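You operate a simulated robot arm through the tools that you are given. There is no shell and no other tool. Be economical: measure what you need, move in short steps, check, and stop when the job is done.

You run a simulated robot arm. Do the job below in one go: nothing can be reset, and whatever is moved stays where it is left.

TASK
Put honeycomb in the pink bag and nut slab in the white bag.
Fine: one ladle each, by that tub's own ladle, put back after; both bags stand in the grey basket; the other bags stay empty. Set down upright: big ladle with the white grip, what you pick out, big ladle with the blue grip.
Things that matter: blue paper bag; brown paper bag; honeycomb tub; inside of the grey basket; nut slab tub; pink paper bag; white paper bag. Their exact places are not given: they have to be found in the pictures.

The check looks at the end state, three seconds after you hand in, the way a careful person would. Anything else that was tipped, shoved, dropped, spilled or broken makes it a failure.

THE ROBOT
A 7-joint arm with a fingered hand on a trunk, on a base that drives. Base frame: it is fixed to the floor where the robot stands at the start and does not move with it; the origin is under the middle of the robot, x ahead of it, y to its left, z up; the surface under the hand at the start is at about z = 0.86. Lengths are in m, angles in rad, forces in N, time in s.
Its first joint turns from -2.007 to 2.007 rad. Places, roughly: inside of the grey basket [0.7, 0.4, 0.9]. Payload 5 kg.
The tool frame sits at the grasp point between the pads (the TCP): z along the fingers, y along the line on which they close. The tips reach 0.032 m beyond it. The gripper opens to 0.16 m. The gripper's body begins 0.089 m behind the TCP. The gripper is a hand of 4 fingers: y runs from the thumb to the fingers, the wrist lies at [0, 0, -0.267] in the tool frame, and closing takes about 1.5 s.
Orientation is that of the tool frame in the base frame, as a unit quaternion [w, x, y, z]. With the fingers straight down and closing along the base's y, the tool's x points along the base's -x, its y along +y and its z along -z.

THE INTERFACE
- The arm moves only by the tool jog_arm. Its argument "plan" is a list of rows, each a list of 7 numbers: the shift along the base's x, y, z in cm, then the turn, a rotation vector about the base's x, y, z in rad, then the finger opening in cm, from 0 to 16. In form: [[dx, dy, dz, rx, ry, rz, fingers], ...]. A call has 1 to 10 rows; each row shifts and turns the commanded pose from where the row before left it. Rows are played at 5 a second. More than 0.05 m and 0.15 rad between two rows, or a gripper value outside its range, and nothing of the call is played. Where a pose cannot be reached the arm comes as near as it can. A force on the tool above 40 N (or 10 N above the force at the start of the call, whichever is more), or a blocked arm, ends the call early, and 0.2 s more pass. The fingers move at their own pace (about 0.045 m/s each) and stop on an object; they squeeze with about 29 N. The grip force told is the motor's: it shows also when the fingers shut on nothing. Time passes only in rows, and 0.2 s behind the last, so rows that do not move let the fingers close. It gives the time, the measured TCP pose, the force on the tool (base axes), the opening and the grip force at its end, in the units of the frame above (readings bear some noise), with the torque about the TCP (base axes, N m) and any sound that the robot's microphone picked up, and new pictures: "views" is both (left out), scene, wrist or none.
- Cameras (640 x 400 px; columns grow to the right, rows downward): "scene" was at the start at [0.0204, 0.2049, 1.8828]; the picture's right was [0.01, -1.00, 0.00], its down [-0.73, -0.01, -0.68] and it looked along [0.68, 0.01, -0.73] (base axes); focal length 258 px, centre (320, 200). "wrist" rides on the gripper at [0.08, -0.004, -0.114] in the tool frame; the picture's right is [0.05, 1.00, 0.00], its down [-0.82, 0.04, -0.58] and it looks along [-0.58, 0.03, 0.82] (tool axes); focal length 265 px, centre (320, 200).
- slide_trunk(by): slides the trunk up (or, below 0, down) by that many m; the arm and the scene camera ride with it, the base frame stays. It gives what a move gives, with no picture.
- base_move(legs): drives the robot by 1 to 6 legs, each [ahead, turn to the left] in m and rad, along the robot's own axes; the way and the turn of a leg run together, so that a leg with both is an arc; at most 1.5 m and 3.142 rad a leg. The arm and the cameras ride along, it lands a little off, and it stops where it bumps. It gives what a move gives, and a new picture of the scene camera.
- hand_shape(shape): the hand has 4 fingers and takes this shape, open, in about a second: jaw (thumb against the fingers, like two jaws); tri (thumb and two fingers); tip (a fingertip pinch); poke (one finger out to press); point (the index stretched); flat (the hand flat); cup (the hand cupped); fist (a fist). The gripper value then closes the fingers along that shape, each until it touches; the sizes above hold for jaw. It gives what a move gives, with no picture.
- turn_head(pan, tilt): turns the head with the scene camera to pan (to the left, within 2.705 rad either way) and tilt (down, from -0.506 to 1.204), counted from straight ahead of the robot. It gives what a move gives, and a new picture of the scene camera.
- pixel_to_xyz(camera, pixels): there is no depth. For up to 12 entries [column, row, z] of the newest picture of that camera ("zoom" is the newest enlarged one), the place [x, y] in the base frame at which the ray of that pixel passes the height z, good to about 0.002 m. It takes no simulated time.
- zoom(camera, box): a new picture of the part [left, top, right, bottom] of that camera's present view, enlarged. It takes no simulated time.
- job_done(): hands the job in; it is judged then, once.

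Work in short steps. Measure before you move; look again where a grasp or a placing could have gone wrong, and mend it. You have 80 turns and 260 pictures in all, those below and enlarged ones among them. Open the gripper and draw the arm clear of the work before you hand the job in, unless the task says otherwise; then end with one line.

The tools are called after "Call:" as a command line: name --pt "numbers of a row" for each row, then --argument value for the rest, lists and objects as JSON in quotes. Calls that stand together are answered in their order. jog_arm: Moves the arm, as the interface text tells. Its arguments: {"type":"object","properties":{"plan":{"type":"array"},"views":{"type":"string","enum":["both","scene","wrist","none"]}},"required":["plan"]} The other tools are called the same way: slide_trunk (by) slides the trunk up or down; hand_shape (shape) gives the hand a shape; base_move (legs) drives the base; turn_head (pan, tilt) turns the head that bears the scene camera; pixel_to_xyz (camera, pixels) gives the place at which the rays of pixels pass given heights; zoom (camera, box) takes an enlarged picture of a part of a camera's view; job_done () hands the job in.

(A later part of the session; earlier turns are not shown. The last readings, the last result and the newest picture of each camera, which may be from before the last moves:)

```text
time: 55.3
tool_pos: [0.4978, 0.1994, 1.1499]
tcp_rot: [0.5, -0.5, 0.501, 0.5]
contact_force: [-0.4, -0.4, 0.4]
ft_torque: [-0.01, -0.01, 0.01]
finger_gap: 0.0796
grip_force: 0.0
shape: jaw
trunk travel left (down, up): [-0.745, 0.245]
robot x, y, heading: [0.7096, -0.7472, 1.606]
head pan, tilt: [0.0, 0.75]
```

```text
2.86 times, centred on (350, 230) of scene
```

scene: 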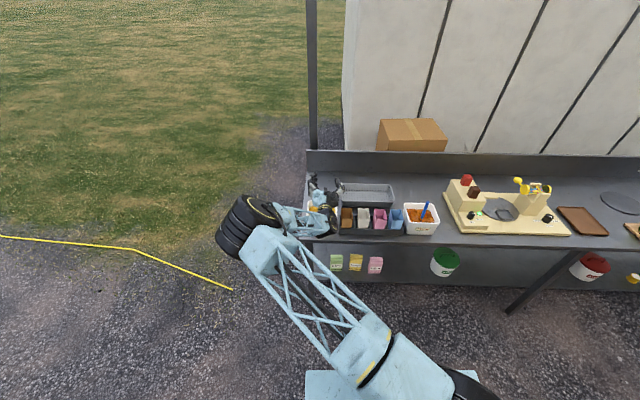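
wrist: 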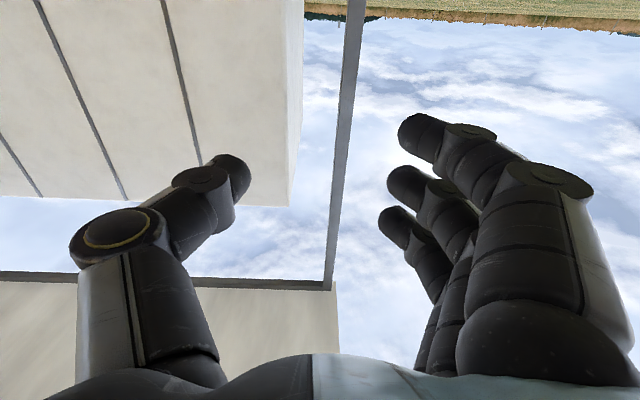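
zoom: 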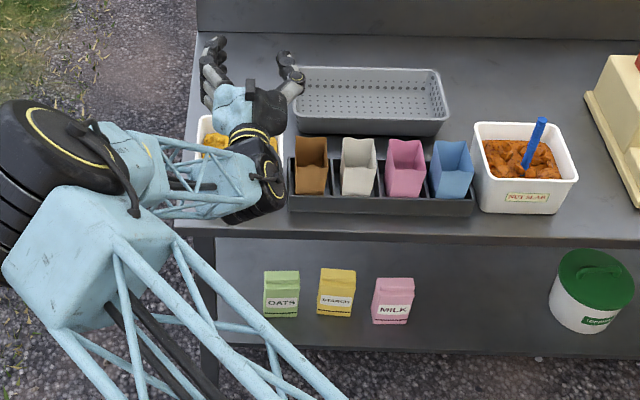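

Before lowering I check where elbow and forearm lie relative to counter.

Call:
pixel_to_xyz --camera "scene" --pixels '[[248, 225, 1.1], [248, 225, 1.3], [248, 225, 1.0], [290, 235, 1.1], [290, 235, 1.15]]'

Call:
slide_trunk --by -0.06

Call:
zoom --camera "scene" --box '[270, 160, 430, 300]'

Call:
zoom --camera "wrist" --box '[0, 0, 640, 400]'

```text
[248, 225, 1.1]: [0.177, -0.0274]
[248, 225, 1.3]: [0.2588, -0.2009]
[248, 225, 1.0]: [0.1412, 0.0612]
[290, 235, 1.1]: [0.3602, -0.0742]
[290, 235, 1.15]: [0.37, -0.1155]
```

```text
time: 56.3
tool_pos: [0.4969, 0.1989, 1.0907]
tcp_rot: [0.499, -0.5, 0.5, 0.5]
contact_force: [-0.9, -0.2, -0.4]
ft_torque: [0.01, 0.02, 0.02]
finger_gap: 0.0798
grip_force: 0.0
shape: jaw
trunk travel left (down, up): [-0.685, 0.305]
robot x, y, heading: [0.7089, -0.7433, 1.607]
head pan, tilt: [0.0, 0.75]
```

```text
2.86 times, centred on (350, 230) of scene
```

zoom: 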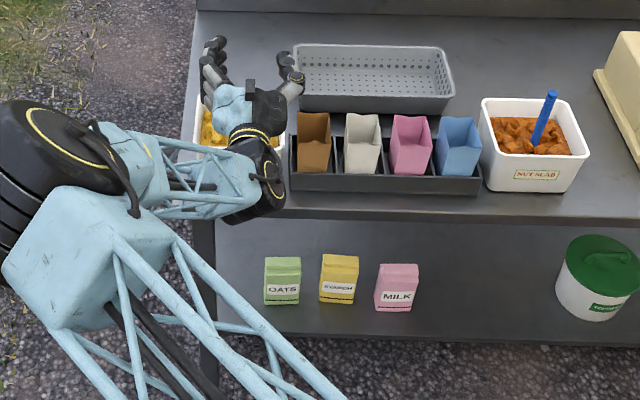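

```text
1.00 times, centred on (320, 200) of wrist (not enlarged: the box is as wide or as high as the picture)
```

zoom: 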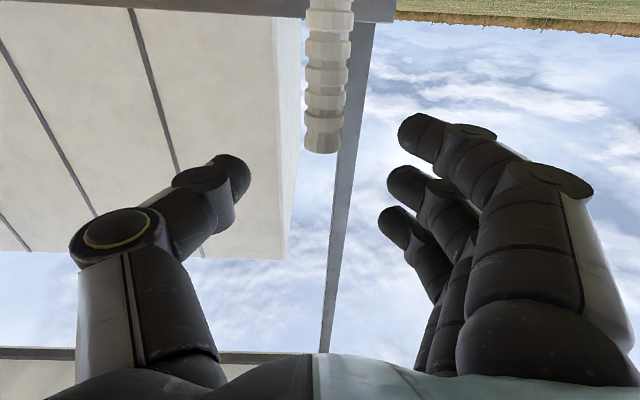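

The handle (wrist px (325,0-150)) comes in centred between thumb and fingers. I lower 5.5 cm more.

Call:
slide_trunk --by -0.055

Call:
jog_arm --pt "0 0 0 0 0 0 8" --views "wrist"

Call:
zoom --camera "scene" --box '[290, 160, 370, 230]'

```text
time: 57.3
tool_pos: [0.4976, 0.2001, 1.035]
tcp_rot: [0.499, -0.5, 0.501, 0.5]
contact_force: [0.3, -0.5, 1.3]
ft_torque: [0.01, 0.01, 0.02]
finger_gap: 0.0799
grip_force: 0.0
shape: jaw
trunk travel left (down, up): [-0.63, 0.36]
robot x, y, heading: [0.7076, -0.7464, 1.602]
head pan, tilt: [0.0, 0.75]
```

```text
time: 57.7
tool_pos: [0.4981, 0.1994, 1.0338]
tcp_rot: [0.499, -0.5, 0.501, 0.5]
contact_force: [0.0, -0.8, -0.3]
ft_torque: [-0.02, 0.0, 0.0]
finger_gap: 0.0798
grip_force: 0.0
shape: jaw
trunk travel left (down, up): [-0.63, 0.36]
robot x, y, heading: [0.7051, -0.7454, 1.604]
head pan, tilt: [0.0, 0.75]
```

wrist: 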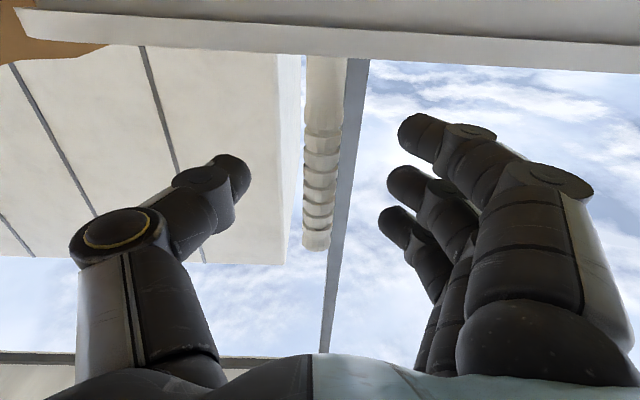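

```text
5.71 times, centred on (330, 195) of scene
```

zoom: 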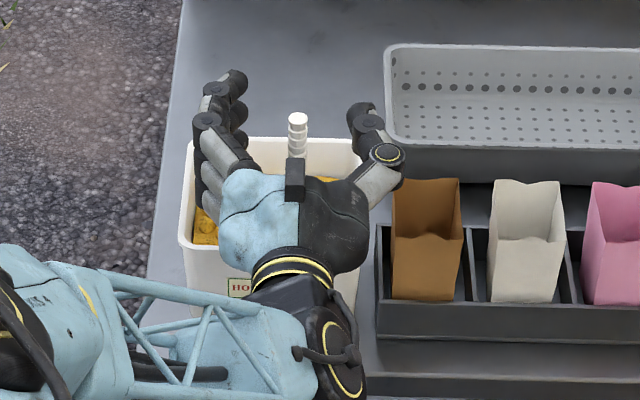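

Handle sits between all three fingers and the thumb, crosswise. I close.

Call:
jog_arm --pt "0 0 0 0 0 0 3" --pt "0 0 0 0 0 0 0" --pt "0 0 0 0 0 0 0" --pt "0 0 0 0 0 0 0" --pt "0 0 0 0 0 0 0" --pt "0 0 0 0 0 0 0" --pt "0 0 0 0 0 0 0" --views "wrist"

Call:
zoom --camera "scene" --box '[290, 160, 370, 230]'

```text
time: 59.3
tool_pos: [0.4965, 0.2001, 1.0348]
tcp_rot: [-0.498, 0.501, -0.5, -0.501]
contact_force: [-0.3, 0.2, 1.2]
ft_torque: [0.01, 0.07, 0.0]
finger_gap: 0.0
grip_force: 28.7
shape: jaw
trunk travel left (down, up): [-0.63, 0.36]
robot x, y, heading: [0.7054, -0.7471, 1.605]
head pan, tilt: [0.0, 0.75]
```

wrist: 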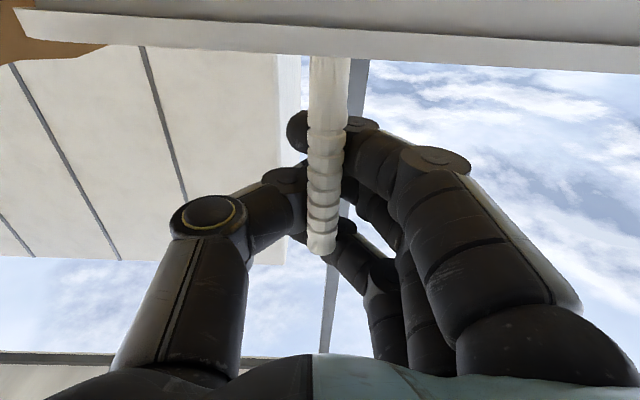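

```text
5.71 times, centred on (330, 195) of scene
```

zoom: 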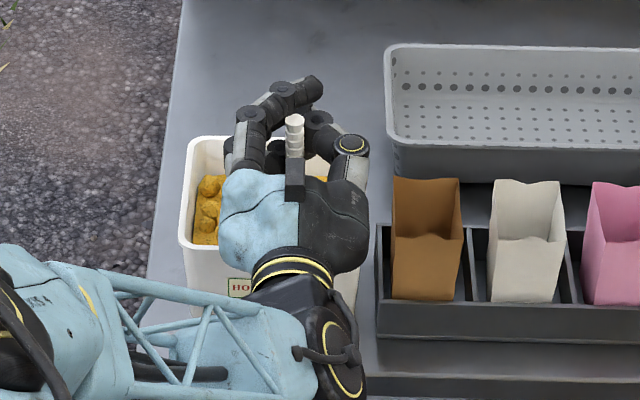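

The fingers met beyond the handle (gap 0), so it is only caged. I open, draw back 1.7 cm so the handle lies at the pads, and close again.

Call:
jog_arm --pt "0 0 0 0 0 0 5" --pt "0 0 0 0 0 0 5" --pt "0 0 0 0 0 0 5" --pt "0 -1.7 0 0 0 0 5" --pt "0 0 0 0 0 0 0" --pt "0 0 0 0 0 0 0" --pt "0 0 0 0 0 0 0" --pt "0 0 0 0 0 0 0" --pt "0 0 0 0 0 0 0" --views "wrist"

Call:
zoom --camera "scene" --box '[290, 160, 370, 230]'

```text
time: 61.3
tool_pos: [0.4975, 0.1814, 1.0355]
tcp_rot: [-0.498, 0.501, -0.5, -0.501]
contact_force: [0.1, -0.7, 0.5]
ft_torque: [0.01, 0.03, 0.01]
finger_gap: 0.0
grip_force: 29.8
shape: jaw
trunk travel left (down, up): [-0.63, 0.36]
robot x, y, heading: [0.7087, -0.7464, 1.602]
head pan, tilt: [0.0, 0.75]
```

wrist: 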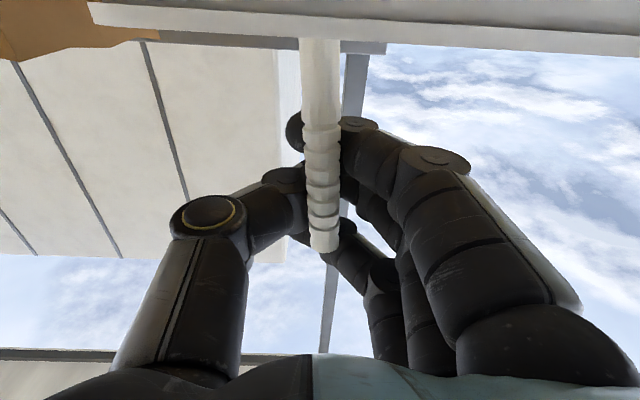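

```text
5.71 times, centred on (330, 195) of scene
```

zoom: 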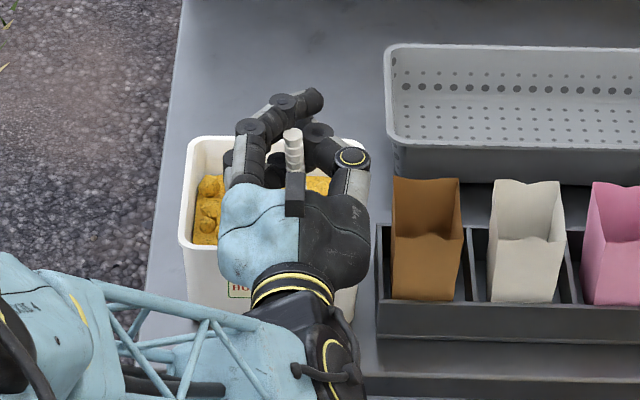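

The handle appears touched by thumb on the left and fingers on the right. I test by lifting 3 cm.

Call:
jog_arm --pt "0 0 1 0 0 0 0" --pt "0 0 1 0 0 0 0" --pt "0 0 1 0 0 0 0" --pt "0 0 0 0 0 0 0" --views "wrist"

Call:
zoom --camera "scene" --box '[290, 160, 370, 230]'

```text
time: 62.3
tool_pos: [0.4968, 0.1821, 1.0659]
tcp_rot: [0.499, -0.5, 0.501, 0.5]
contact_force: [0.0, -1.0, 0.4]
ft_torque: [-0.02, -0.02, -0.03]
finger_gap: 0.0002
grip_force: 28.9
shape: jaw
trunk travel left (down, up): [-0.63, 0.36]
robot x, y, heading: [0.7075, -0.7471, 1.609]
head pan, tilt: [0.0, 0.75]
```

wrist: 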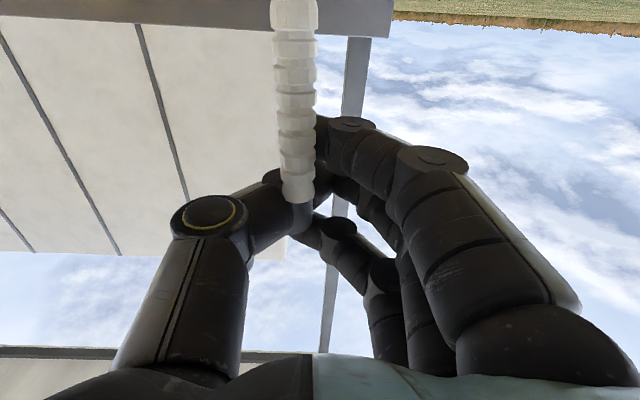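

```text
5.71 times, centred on (330, 195) of scene
```

zoom: 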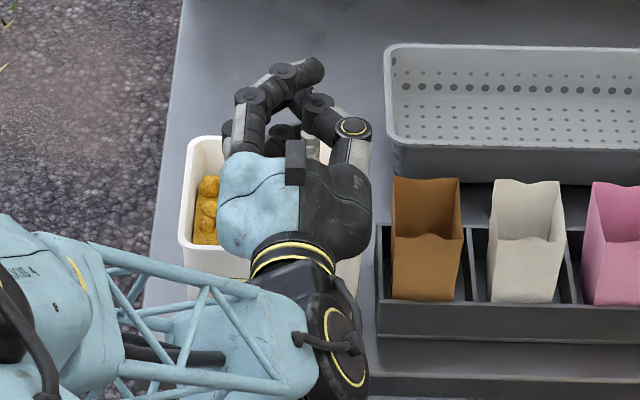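

The hand slid up along the handle: it lies palmward of the pads. I open, and measure where the handle now stands relative to the TCP.

Call:
jog_arm --pt "0 0 0 0 0 0 8" --pt "0 0 0 0 0 0 8" --pt "0 0 0 0 0 0 8" --pt "0 0 0 0 0 0 8" --pt "0 0 0 0 0 0 8" --views "wrist"

Call:
zoom --camera "scene" --box '[300, 170, 360, 215]'

```text
time: 63.5
tool_pos: [0.4982, 0.1813, 1.0649]
tcp_rot: [0.5, -0.5, 0.501, 0.5]
contact_force: [0.1, 0.5, 0.9]
ft_torque: [-0.02, 0.0, -0.01]
finger_gap: 0.0795
grip_force: 0.1
shape: jaw
trunk travel left (down, up): [-0.63, 0.36]
robot x, y, heading: [0.7074, -0.7456, 1.604]
head pan, tilt: [0.0, 0.75]
```

wrist: 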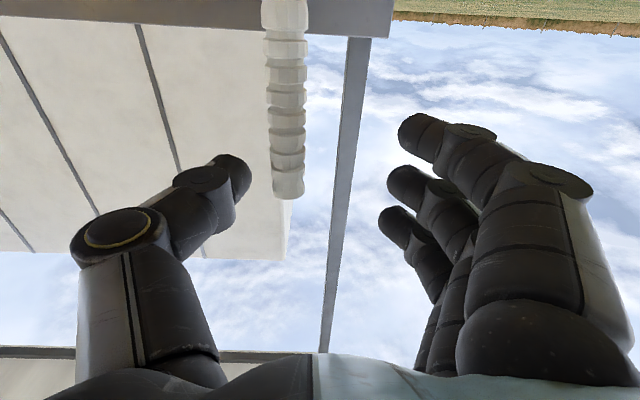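

```text
8.89 times, centred on (330, 192) of scene
```

zoom: 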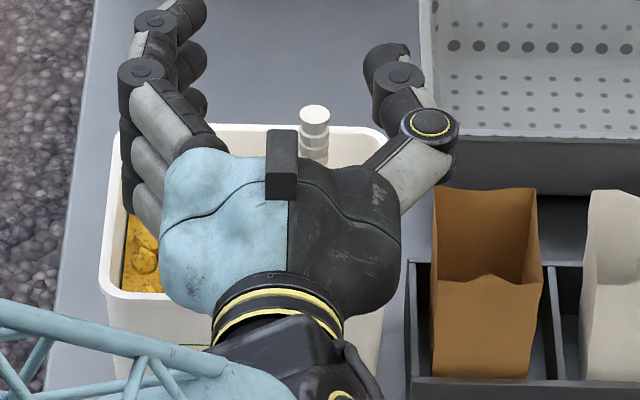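

I locate the handle top from the scene picture.

Call:
pixel_to_xyz --camera "zoom" --pixels '[[314, 112, 1.065], [314, 112, 1.05], [314, 112, 1.075], [440, 330, 0.97]]'

Call:
pixel_to_xyz --camera "wrist" --pixels '[[290, 195, 1.065], [290, 195, 1.05], [290, 195, 1.075], [270, 195, 1.065], [305, 195, 1.065]]'

```text
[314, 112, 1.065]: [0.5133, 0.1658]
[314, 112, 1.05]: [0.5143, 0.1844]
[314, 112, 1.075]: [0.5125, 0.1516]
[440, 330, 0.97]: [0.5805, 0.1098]
```

```text
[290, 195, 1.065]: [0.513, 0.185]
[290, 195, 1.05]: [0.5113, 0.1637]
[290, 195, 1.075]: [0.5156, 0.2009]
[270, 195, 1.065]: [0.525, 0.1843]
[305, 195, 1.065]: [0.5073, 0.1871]
```

Handle top is at (0.513, 0.176, 1.058). I set the pads so the handle is ~2 cm nearer the tips (TCP y 0.156), at z 1.03, and close again.

Call:
jog_arm --pt "1.3 -2.5 0 0 0 0 8" --pt "0 0 -1.8 0 0 0 8" --pt "0 0 -1.7 0 0 0 8" --pt "0 0 0 0 0 0 0" --pt "0 0 0 0 0 0 0" --pt "0 0 0 0 0 0 0" --pt "0 0 0 0 0 0 0" --pt "0 0 0 0 0 0 0" --pt "0 0 0 0 0 0 0" --views "wrist"

Call:
zoom --camera "scene" --box '[300, 170, 360, 215]'

```text
time: 65.5
tool_pos: [0.5128, 0.1551, 1.0287]
tcp_rot: [0.499, -0.5, 0.501, 0.5]
contact_force: [-0.6, -0.6, 0.4]
ft_torque: [-0.03, 0.08, 0.03]
finger_gap: 0.0075
grip_force: 29.1
shape: jaw
trunk travel left (down, up): [-0.63, 0.36]
robot x, y, heading: [0.7062, -0.7457, 1.604]
head pan, tilt: [0.0, 0.75]
```

wrist: 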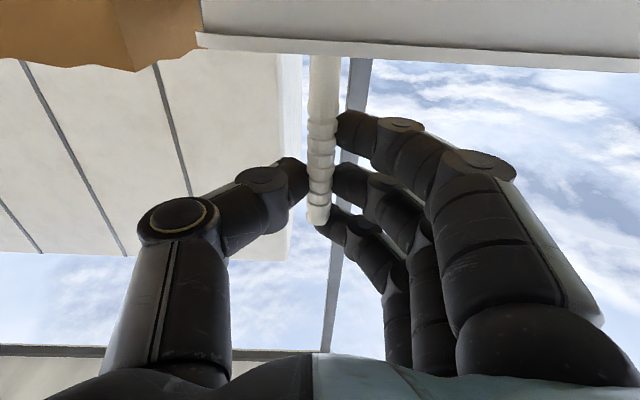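

```text
8.89 times, centred on (330, 192) of scene
```

zoom: 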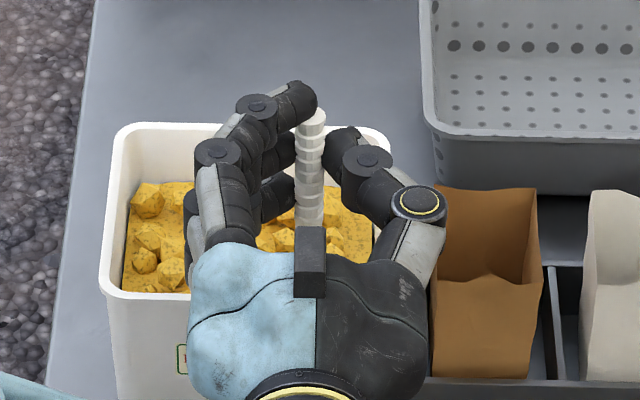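

Now the pads hold it (gap 0.0075, all three fingers against the thumb). I lift 5 cm slowly and check.

Call:
jog_arm --pt "0 0 1 0 0 0 0" --pt "0 0 1 0 0 0 0" --pt "0 0 1 0 0 0 0" --pt "0 0 1 0 0 0 0" --pt "0 0 1 0 0 0 0" --pt "0 0 0 0 0 0 0" --views "wrist"

Call:
zoom --camera "scene" --box '[300, 165, 360, 215]'

```text
time: 66.9
tool_pos: [0.5103, 0.1574, 1.0796]
tcp_rot: [0.499, -0.5, 0.501, 0.5]
contact_force: [-0.5, 0.0, -0.8]
ft_torque: [-0.03, 0.02, -0.02]
finger_gap: 0.0075
grip_force: 28.7
shape: jaw
trunk travel left (down, up): [-0.63, 0.36]
robot x, y, heading: [0.7091, -0.75, 1.604]
head pan, tilt: [0.0, 0.75]
```

wrist: 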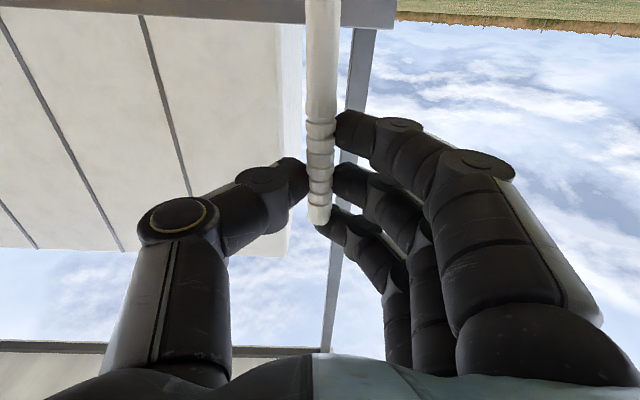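

```text
8.00 times, centred on (330, 190) of scene
```

zoom: 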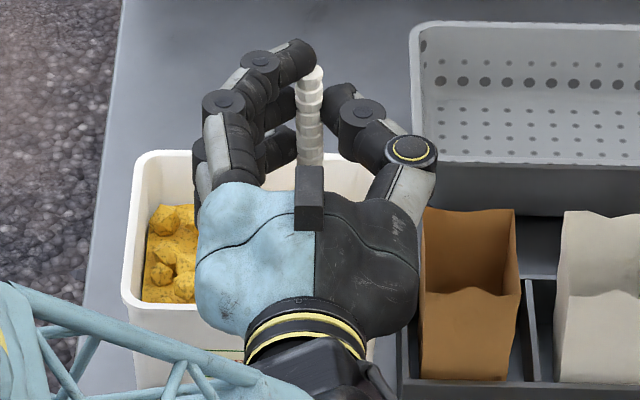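

The ladle comes along. I lift 14 cm more to see the bowl.

Call:
jog_arm --pt "0 0 1.5 0 0 0 0" --pt "0 0 1.5 0 0 0 0" --pt "0 0 1.5 0 0 0 0" --pt "0 0 1.5 0 0 0 0" --pt "0 0 2 0 0 0 0" --pt "0 0 2 0 0 0 0" --pt "0 0 2 0 0 0 0" --pt "0 0 2 0 0 0 0" --pt "0 0 0 0 0 0 0" --views "wrist"

Call:
zoom --camera "scene" --box '[295, 135, 375, 215]'

```text
time: 68.9
tool_pos: [0.5102, 0.1579, 1.2206]
tcp_rot: [-0.499, 0.501, -0.5, -0.501]
contact_force: [-0.1, 0.5, -1.0]
ft_torque: [-0.03, 0.0, -0.02]
finger_gap: 0.0075
grip_force: 29.3
shape: jaw
trunk travel left (down, up): [-0.63, 0.36]
robot x, y, heading: [0.7047, -0.7476, 1.608]
head pan, tilt: [0.0, 0.75]
```

wrist: 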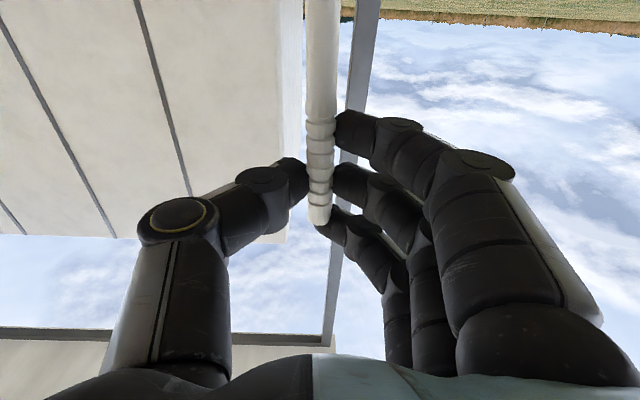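

```text
5.00 times, centred on (335, 175) of scene
```

zoom: 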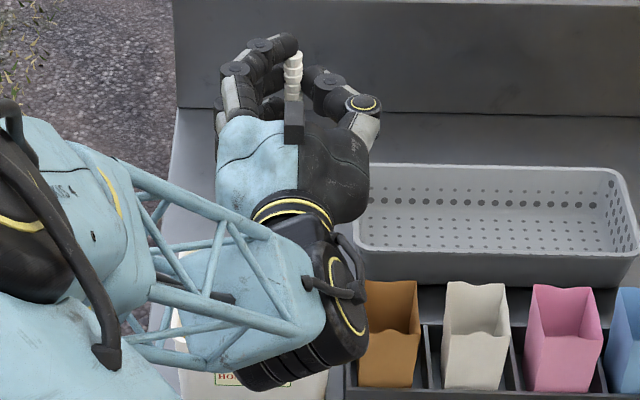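

The bowl is hidden behind the wrist. Staying over the tub, I raise 20 cm more so the camera can see under the hand.

Call:
jog_arm --pt "0 0 2.5 0 0 0 0" --pt "0 0 2.5 0 0 0 0" --pt "0 0 2.5 0 0 0 0" --pt "0 0 2.5 0 0 0 0" --pt "0 0 2.5 0 0 0 0" --pt "0 0 2.5 0 0 0 0" --pt "0 0 2.5 0 0 0 0" --pt "0 0 2.5 0 0 0 0" --pt "0 0 0 0 0 0 0" --views "scene"

Call:
zoom --camera "scene" --box '[270, 80, 390, 230]'

```text
time: 70.9
tool_pos: [0.5124, 0.1572, 1.4215]
tcp_rot: [-0.499, 0.501, -0.5, -0.5]
contact_force: [-0.5, 0.3, -0.7]
ft_torque: [-0.03, 0.02, -0.03]
finger_gap: 0.0076
grip_force: 29.4
shape: jaw
trunk travel left (down, up): [-0.63, 0.36]
robot x, y, heading: [0.7058, -0.7452, 1.608]
head pan, tilt: [0.0, 0.75]
```

scene: 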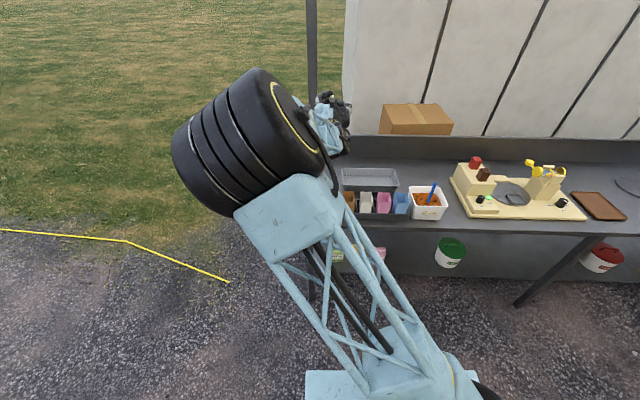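

```text
2.67 times, centred on (330, 155) of scene
```

zoom: 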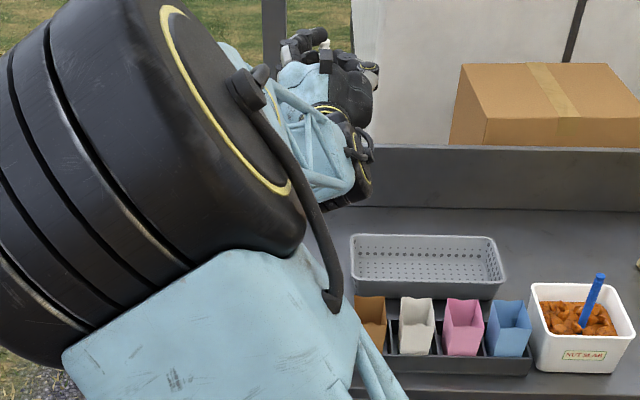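

The elbow blocks the view. I carry the ladle level to the right, above the pink bag (x≈0.77), and look.

Call:
jog_arm --pt "2.6 0 -1 0 0 0 0" --pt "2.6 0 -1 0 0 0 0" --pt "2.6 0 -1 0 0 0 0" --pt "2.6 0 -1 0 0 0 0" --pt "2.6 0 -1 0 0 0 0" --pt "2.6 0 -1 0 0 0 0" --pt "2.6 0 -1 0 0 0 0" --pt "2.6 0 -1 0 0 0 0" --pt "2.6 0 -1 0 0 0 0" --pt "2.6 0 -1 0 0 0 0" --views "scene"

Call:
zoom --camera "scene" --box '[330, 90, 470, 230]'

```text
time: 73.1
tool_pos: [0.7741, 0.1597, 1.319]
tcp_rot: [0.499, -0.5, 0.501, 0.5]
contact_force: [0.4, -0.9, -0.7]
ft_torque: [-0.02, 0.0, 0.04]
finger_gap: 0.0076
grip_force: 28.8
shape: jaw
trunk travel left (down, up): [-0.63, 0.36]
robot x, y, heading: [0.7052, -0.7453, 1.608]
head pan, tilt: [0.0, 0.75]
```

scene: 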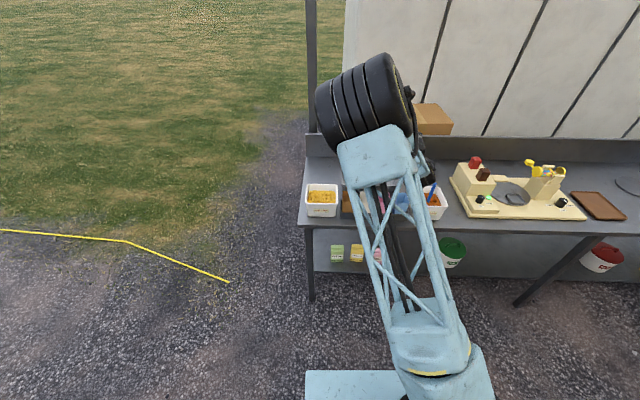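

```text
2.86 times, centred on (400, 160) of scene
```

zoom: 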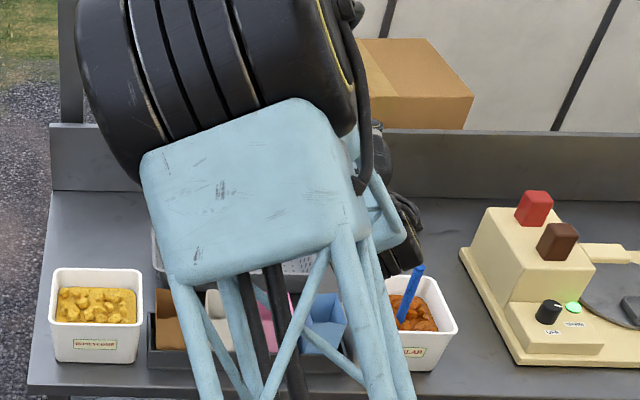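

The elbow is too high here. I lower to z≈1.22 (bowl still above the bags), which earlier put the elbow out of sight.

Call:
jog_arm --pt "0 0 -2 0 0 0 0" --pt "0 0 -2 0 0 0 0" --pt "0 0 -2 0 0 0 0" --pt "0 0 -2 0 0 0 0" --pt "0 0 -2 0 0 0 0" --pt "0 0 0 0 0 0 0" --views "scene"

Call:
zoom --camera "scene" --box '[330, 120, 450, 230]'

```text
time: 74.5
tool_pos: [0.7714, 0.1565, 1.2201]
tcp_rot: [0.499, -0.5, 0.502, 0.5]
contact_force: [-0.6, -0.2, -1.2]
ft_torque: [0.01, 0.0, 0.02]
finger_gap: 0.0073
grip_force: 29.2
shape: jaw
trunk travel left (down, up): [-0.63, 0.36]
robot x, y, heading: [0.7085, -0.7456, 1.6]
head pan, tilt: [0.0, 0.75]
```

scene: 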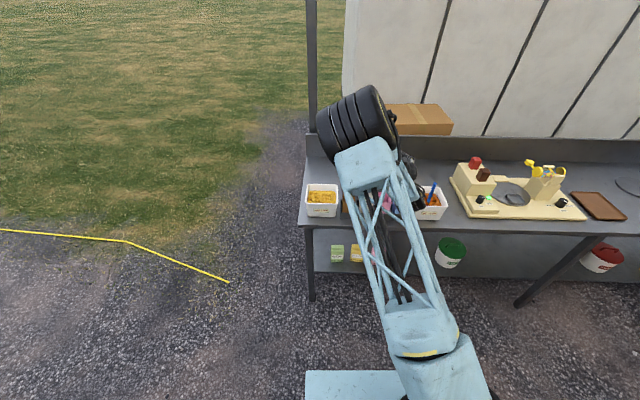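

```text
3.64 times, centred on (390, 175) of scene
```

zoom: 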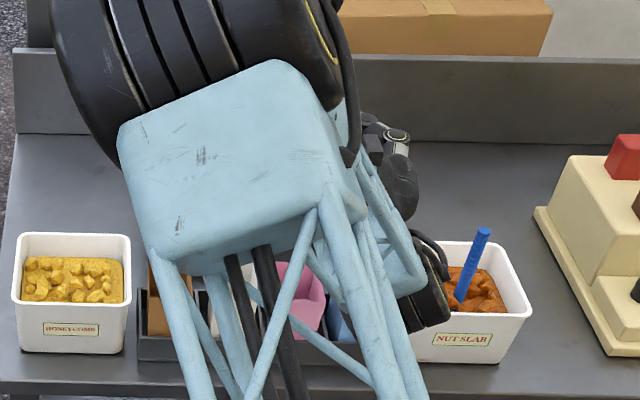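

The view stays blocked and the wrist camera looks upward in this hand roll. It is better to hold the ladle with the camera on top, so I put it back into its tub first.

Call:
jog_arm --pt "-2 0 2.5 0 0 0 0" --pt "-3 0 2.5 0 0 0 0" --pt "-3 0 0 0 0 0 0" --pt "-3 0 0 0 0 0 0" --pt "-3 0 0 0 0 0 0" --pt "-3 0 0 0 0 0 0" --pt "-3 0 0 0 0 0 0" --pt "-3 0 0 0 0 0 0" --pt "-2.9 0 0 0 0 0 0" --pt "0 0 0 0 0 0 0" --views "none"

Call:
jog_arm --pt "0 0 -3 0 0 0 0" --pt "0 0 -3 0 0 0 0" --pt "0 0 -3 0 0 0 0" --pt "0 0 -3 0 0 0 0" --pt "0 0 -3 0 0 0 0" --pt "0 0 -2 0 0 0 0" --pt "0 0 -2 0 0 0 0" --pt "0 0 -2 0 0 0 0" --pt "0 0 -2 0 0 0 0" --pt "0 0 -1 0 0 0 0" --views "scene"

Call:
zoom --camera "scene" --box '[295, 165, 375, 225]'

```text
time: 76.7
tool_pos: [0.5104, 0.1541, 1.27]
tcp_rot: [0.5, -0.5, 0.501, 0.5]
contact_force: [0.9, 0.1, -1.3]
ft_torque: [-0.03, 0.03, 0.0]
finger_gap: 0.0074
grip_force: 29.3
shape: jaw
trunk travel left (down, up): [-0.63, 0.36]
robot x, y, heading: [0.7044, -0.7512, 1.607]
head pan, tilt: [0.0, 0.75]
```

```text
time: 78.9
tool_pos: [0.512, 0.1544, 1.0306]
tcp_rot: [0.5, -0.5, 0.501, 0.5]
contact_force: [-1.5, 1.1, -0.1]
ft_torque: [0.0, 0.05, 0.03]
finger_gap: 0.0074
grip_force: 29.7
shape: jaw
trunk travel left (down, up): [-0.63, 0.36]
robot x, y, heading: [0.7057, -0.7461, 1.607]
head pan, tilt: [0.0, 0.75]
```

scene: 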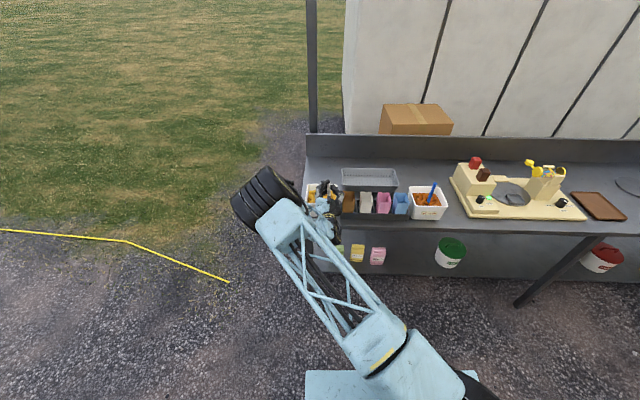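

```text
6.67 times, centred on (335, 195) of scene
```

zoom: 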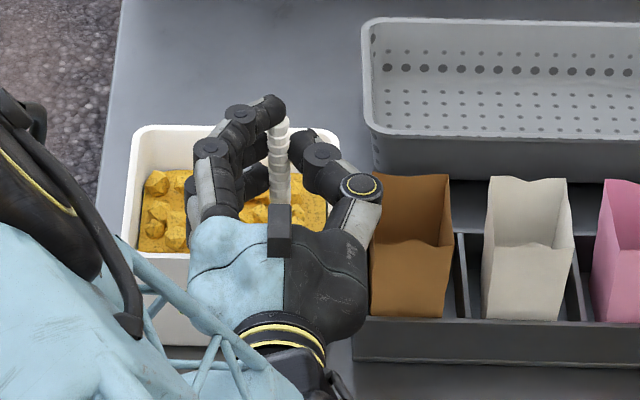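

Ladle is back at its place. I open, rise, and then roll the hand about its axis (base y) towards camera-on-top.

Call:
jog_arm --pt "0 0 0 0 0 0 8" --pt "0 0 0 0 0 0 8" --pt "0 0 0 0 0 0 8" --pt "0 0 0 0 0 0 8" --pt "0 0 4 0 0 0 8" --pt "0 0 4 0 0 0 8" --pt "0 0 4 0 0 0 8" --pt "0 0 4 0 0 0 8" --pt "0 0 4 0 0 0 8" --views "none"

Call:
jog_arm --pt "0 -2 0 0 0.149 0 8" --pt "0 -2 0 0 0.149 0 8" --pt "0 -2 0 0 0.149 0 8" --pt "0 0 0 0 0.149 0 8" --pt "0 0 0 0 0.149 0 8" --pt "0 0 0 0 0.149 0 8" --pt "0 0 0 0 0.149 0 8" --pt "0 0 0 0 0.149 0 8" --pt "0 0 0 0 0.149 0 8" --pt "0 0 0 0 0.149 0 8" --views "scene"

```text
time: 80.9
tool_pos: [0.5124, 0.1529, 1.2292]
tcp_rot: [0.5, -0.5, 0.5, 0.5]
contact_force: [0.3, 0.5, 0.5]
ft_torque: [0.02, 0.03, -0.02]
finger_gap: 0.0793
grip_force: 0.0
shape: jaw
trunk travel left (down, up): [-0.63, 0.36]
robot x, y, heading: [0.7093, -0.746, 1.61]
head pan, tilt: [0.0, 0.75]
```

```text
time: 83.1
tool_pos: [0.5121, 0.0978, 1.2297]
tcp_rot: [0.026, -0.027, 0.707, 0.706]
contact_force: [0.2, -0.6, -0.4]
ft_torque: [0.0, -0.01, -0.01]
finger_gap: 0.0793
grip_force: 0.0
shape: jaw
trunk travel left (down, up): [-0.63, 0.36]
robot x, y, heading: [0.7073, -0.7464, 1.601]
head pan, tilt: [0.0, 0.75]
```

scene: 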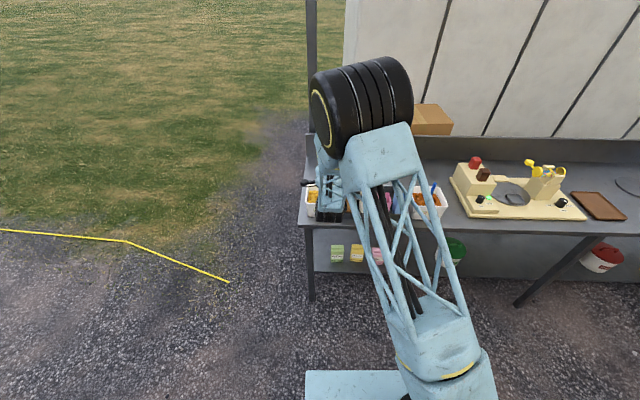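

The roll works. I continue the remaining ~1.65 rad to camera-on-top.

Call:
jog_arm --pt "0 0 0 0 0.149 0 8" --pt "0 0 0 0 0.149 0 8" --pt "0 0 0 0 0.149 0 8" --pt "0 0 0 0 0.149 0 8" --pt "0 0 0 0 0.149 0 8" --pt "0 0 0 0 0.149 0 8" --pt "0 0 0 0 0.149 0 8" --pt "0 0 0 0 0.149 0 8" --pt "0 0 0 0 0.149 0 8" --pt "0 0 0 0 0.149 0 8" --views "none"

Call:
jog_arm --pt "0 0 0 0 0.148 0 8" --pt "0 0 0 0 0 0 8" --views "both"

```text
time: 85.3
tool_pos: [0.5117, 0.0979, 1.2282]
tcp_rot: [-0.459, 0.459, 0.537, 0.538]
contact_force: [-0.3, 0.1, -0.4]
ft_torque: [0.04, 0.01, 0.0]
finger_gap: 0.0791
grip_force: 0.1
shape: jaw
trunk travel left (down, up): [-0.63, 0.36]
robot x, y, heading: [0.7073, -0.7429, 1.608]
head pan, tilt: [0.0, 0.75]
```

```text
time: 85.9
tool_pos: [0.5121, 0.0973, 1.2282]
tcp_rot: [-0.497, 0.498, 0.502, 0.503]
contact_force: [0.2, 0.4, 0.3]
ft_torque: [0.03, -0.01, 0.03]
finger_gap: 0.079
grip_force: 0.1
shape: jaw
trunk travel left (down, up): [-0.63, 0.36]
robot x, y, heading: [0.704, -0.7501, 1.605]
head pan, tilt: [0.0, 0.75]
```

scene: 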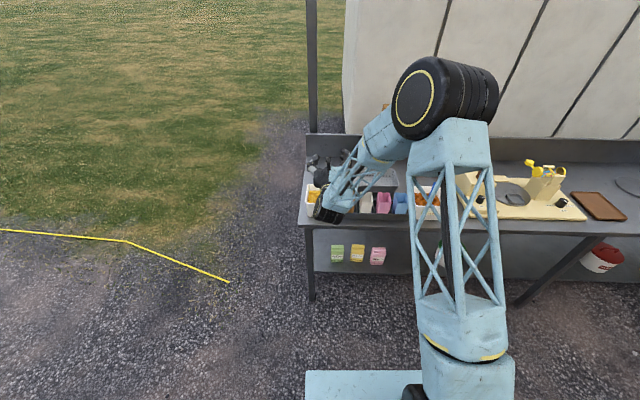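
wrist: 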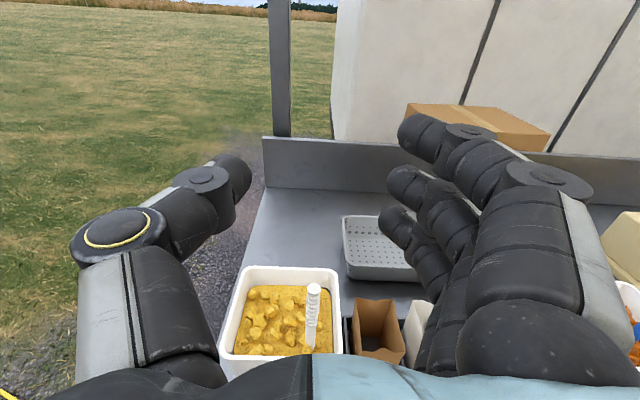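

Now the wrist camera looks down on everything. The handle shows at px (314,290) top and (309,345) bottom; I measure it.

Call:
pixel_to_xyz --camera "wrist" --pixels '[[314, 289, 1.06], [314, 289, 1.05], [309, 345, 0.93], [309, 345, 0.95]]'

Call:
zoom --camera "wrist" --box '[210, 250, 370, 390]'

```text
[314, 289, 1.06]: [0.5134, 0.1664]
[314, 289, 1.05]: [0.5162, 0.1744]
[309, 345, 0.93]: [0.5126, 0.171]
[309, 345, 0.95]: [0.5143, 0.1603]
```

```text
2.86 times, centred on (290, 320) of wrist
```

zoom: 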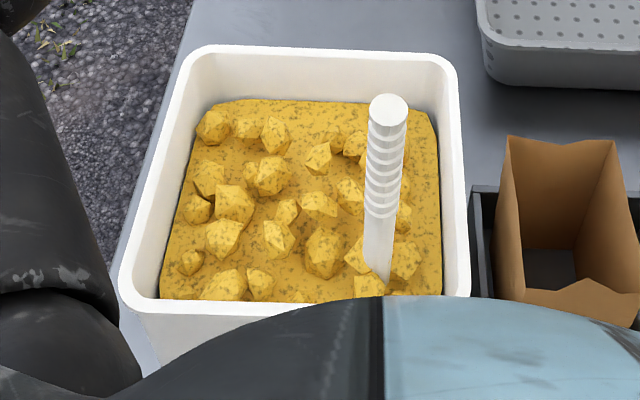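

Handle is at (0.514, 0.170). I go to TCP y=0.150 and descend to z≈1.03, straddling it.

Call:
jog_arm --pt "0.1 2.6 0 0 0 0 8" --pt "0.1 2.7 0 0 0 0 8" --pt "0 0 -4 0 0 0 8" --pt "0 0 -4 0 0 0 8" --pt "0 0 -4 0 0 0 8" --pt "0 0 -3.8 0 0 0 8" --pt "0 0 -2 0 0 0 8" --pt "0 0 -2 0 0 0 8" --pt "0 0 0 0 0 0 8" --views "wrist"

```text
time: 87.9
tool_pos: [0.515, 0.1511, 1.0327]
tcp_rot: [-0.498, 0.496, 0.503, 0.503]
contact_force: [-0.2, -0.1, -0.1]
ft_torque: [0.02, 0.01, 0.05]
finger_gap: 0.0792
grip_force: 0.0
shape: jaw
trunk travel left (down, up): [-0.63, 0.36]
robot x, y, heading: [0.7062, -0.7496, 1.608]
head pan, tilt: [0.0, 0.75]
```

wrist: 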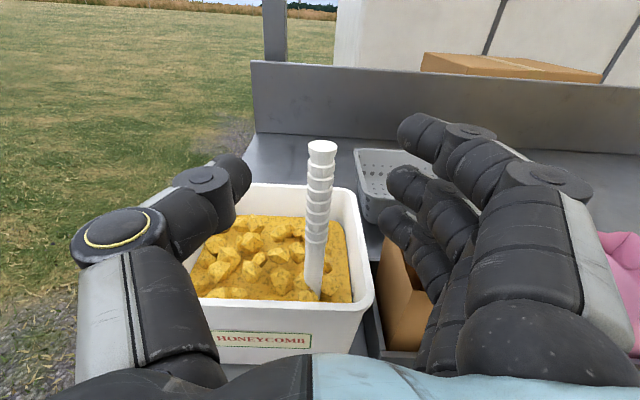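

Handle is centred; I lower 1 cm and close.

Call:
jog_arm --pt "0 0 -1 0 0 0 8" --pt "0 0 0 0 0 0 0" --pt "0 0 0 0 0 0 0" --pt "0 0 0 0 0 0 0" --pt "0 0 0 0 0 0 0" --pt "0 0 0 0 0 0 0" --pt "0 0 0 0 0 0 0" --pt "0 0 0 0 0 0 0" --views "wrist"

```text
time: 89.7
tool_pos: [0.514, 0.1514, 1.0214]
tcp_rot: [-0.497, 0.497, 0.502, 0.504]
contact_force: [0.3, -0.2, 0.2]
ft_torque: [-0.02, 0.01, 0.01]
finger_gap: 0.0102
grip_force: 28.8
shape: jaw
trunk travel left (down, up): [-0.63, 0.36]
robot x, y, heading: [0.7045, -0.7437, 1.608]
head pan, tilt: [0.0, 0.75]
```

wrist: 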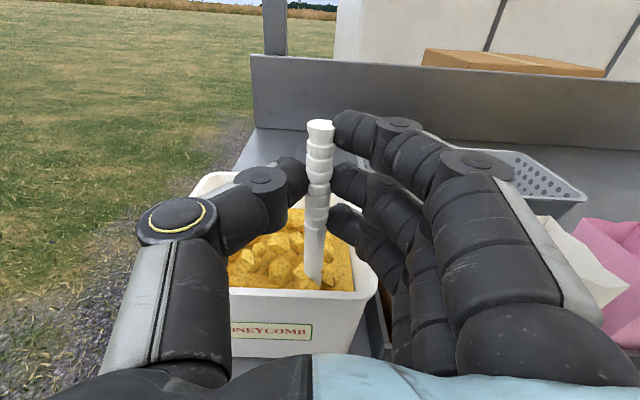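

Firm grip (gap 0.010). I lift 16 cm and look at the bowl.

Call:
jog_arm --pt "0 0 1.5 0 0 0 0" --pt "0 0 1.5 0 0 0 0" --pt "0 0 1.5 0 0 0 0" --pt "0 0 1.5 0 0 0 0" --pt "0 0 2 0 0 0 0" --pt "0 0 2 0 0 0 0" --pt "0 0 2 0 0 0 0" --pt "0 0 2 0 0 0 0" --pt "0 0 2 0 0 0 0" --pt "0 0 0 0 0 0 0" --views "both"

Call:
zoom --camera "wrist" --box '[200, 180, 440, 390]'

```text
time: 91.9
tool_pos: [0.5136, 0.1508, 1.1794]
tcp_rot: [-0.498, 0.497, 0.503, 0.503]
contact_force: [-0.1, 0.6, -1.6]
ft_torque: [-0.04, 0.0, 0.04]
finger_gap: 0.0096
grip_force: 29.3
shape: jaw
trunk travel left (down, up): [-0.63, 0.36]
robot x, y, heading: [0.7097, -0.7445, 1.605]
head pan, tilt: [0.0, 0.75]
```

scene: 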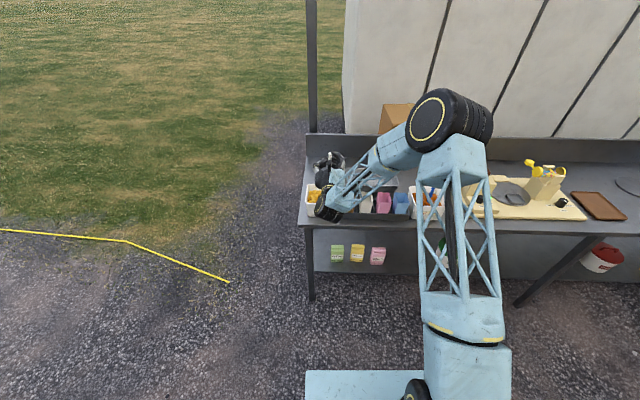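
wrist: 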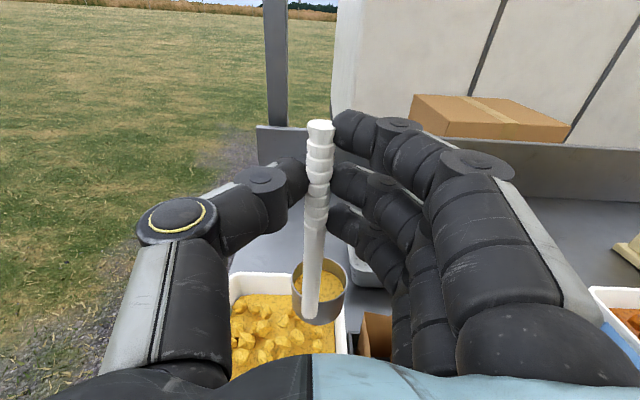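

```text
1.90 times, centred on (320, 285) of wrist
```

zoom: 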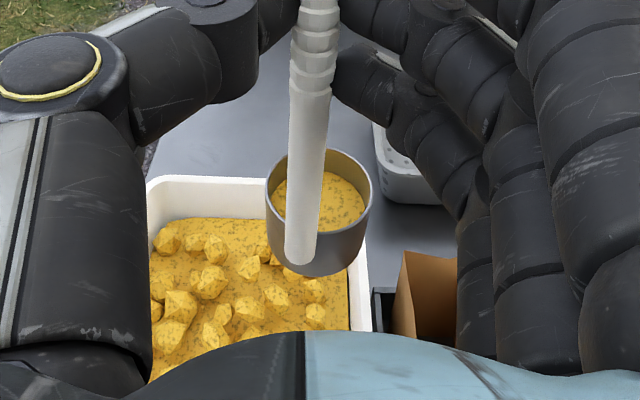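

The ladle is a full cup; the handle is on its robot side, so the cup extends to +y. I find its height and size via the handle's foot.

Call:
pixel_to_xyz --camera "wrist" --pixels '[[310, 318, 1.08], [310, 318, 1.05], [310, 318, 1.02], [292, 283, 1.08], [347, 275, 1.08], [325, 258, 1.08], [292, 283, 1.06], [347, 275, 1.06], [325, 258, 1.06], [320, 124, 1.22], [320, 124, 1.21]]'

```text
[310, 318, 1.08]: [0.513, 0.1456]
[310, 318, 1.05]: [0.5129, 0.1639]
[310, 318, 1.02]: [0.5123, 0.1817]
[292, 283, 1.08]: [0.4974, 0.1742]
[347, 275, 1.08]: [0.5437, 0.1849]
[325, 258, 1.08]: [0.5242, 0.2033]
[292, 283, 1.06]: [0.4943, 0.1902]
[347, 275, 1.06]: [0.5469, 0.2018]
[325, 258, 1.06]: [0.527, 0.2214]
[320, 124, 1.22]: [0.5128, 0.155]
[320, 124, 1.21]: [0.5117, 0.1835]
```

Cup: rim ≈ (+0.007, +0.042, −0.11) from the TCP, Ø≈0.05, far lip at +y, so pitching the hand down (negative turn about x) pours over the far lip. I carry it level to x≈0.755 and look at the pink bag.

Call:
jog_arm --pt "0 0 2 0 0 0 0" --pt "2.7 0 1 0 0 0 0" --pt "2.7 0 0 0 0 0 0" --pt "2.7 0 0 0 0 0 0" --pt "2.7 0 0 0 0 0 0" --pt "2.7 0 0 0 0 0 0" --pt "2.7 0 0 0 0 0 0" --pt "2.7 0 0 0 0 0 0" --pt "2.6 0 0 0 0 0 0" --pt "2.6 0 0 0 0 0 0" --views "both"

```text
time: 94.1
tool_pos: [0.7565, 0.149, 1.2106]
tcp_rot: [-0.498, 0.496, 0.503, 0.503]
contact_force: [-0.2, 0.4, -0.5]
ft_torque: [-0.04, 0.06, 0.0]
finger_gap: 0.0097
grip_force: 29.1
shape: jaw
trunk travel left (down, up): [-0.63, 0.36]
robot x, y, heading: [0.7042, -0.7444, 1.608]
head pan, tilt: [0.0, 0.75]
```

scene: 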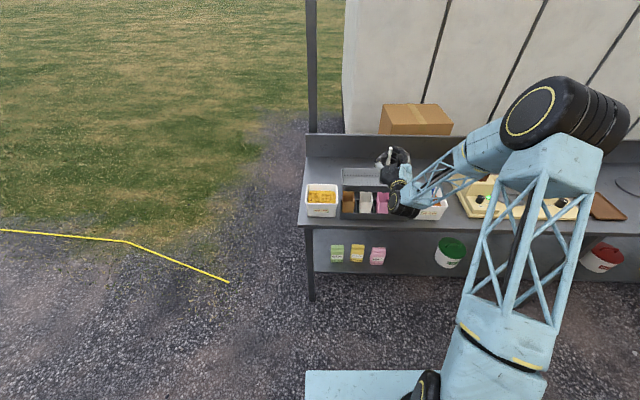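
wrist: 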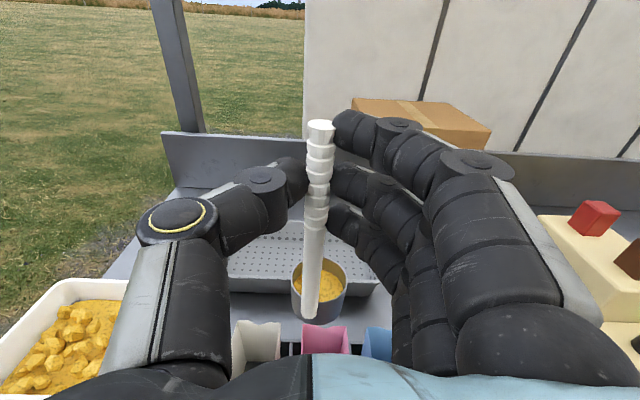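

I convert the visible back rims of the bags (pink cols 302–352, row 326; white 232–281; blue 363–391).

Call:
pixel_to_xyz --camera "wrist" --pixels '[[302, 326, 0.97], [352, 326, 0.97], [232, 322, 0.97], [281, 322, 0.97], [363, 328, 0.97], [302, 326, 0.99], [352, 326, 0.99], [302, 326, 0.95], [230, 283, 0.92], [372, 292, 0.92]]'

Call:
base_move --legs '[[0.22, 0]]'

```text
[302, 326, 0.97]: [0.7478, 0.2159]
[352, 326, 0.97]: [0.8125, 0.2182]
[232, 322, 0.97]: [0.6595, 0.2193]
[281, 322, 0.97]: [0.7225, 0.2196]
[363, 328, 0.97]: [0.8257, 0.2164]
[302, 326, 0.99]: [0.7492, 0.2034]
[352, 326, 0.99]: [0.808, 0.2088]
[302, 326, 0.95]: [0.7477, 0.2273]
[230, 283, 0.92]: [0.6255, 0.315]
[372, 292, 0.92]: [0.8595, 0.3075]
```

```text
time: 95.8
tool_pos: [0.7418, 0.3778, 1.2089]
tcp_rot: [-0.498, 0.497, 0.503, 0.502]
contact_force: [0.3, 0.3, -0.3]
ft_torque: [-0.03, 0.01, 0.01]
finger_gap: 0.0094
grip_force: 29.3
shape: jaw
trunk travel left (down, up): [-0.63, 0.36]
robot x, y, heading: [0.6986, -0.5158, 1.611]
head pan, tilt: [0.0, 0.75]
```

scene: 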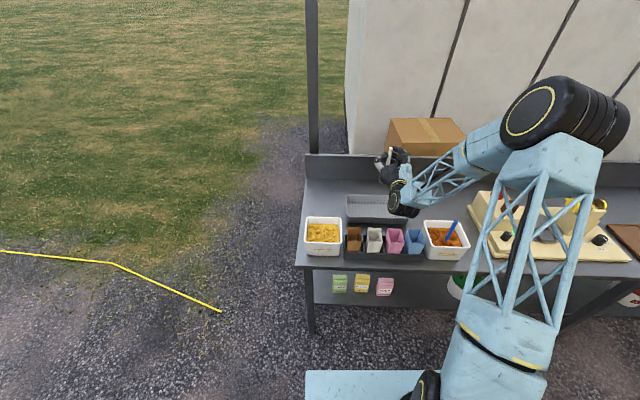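

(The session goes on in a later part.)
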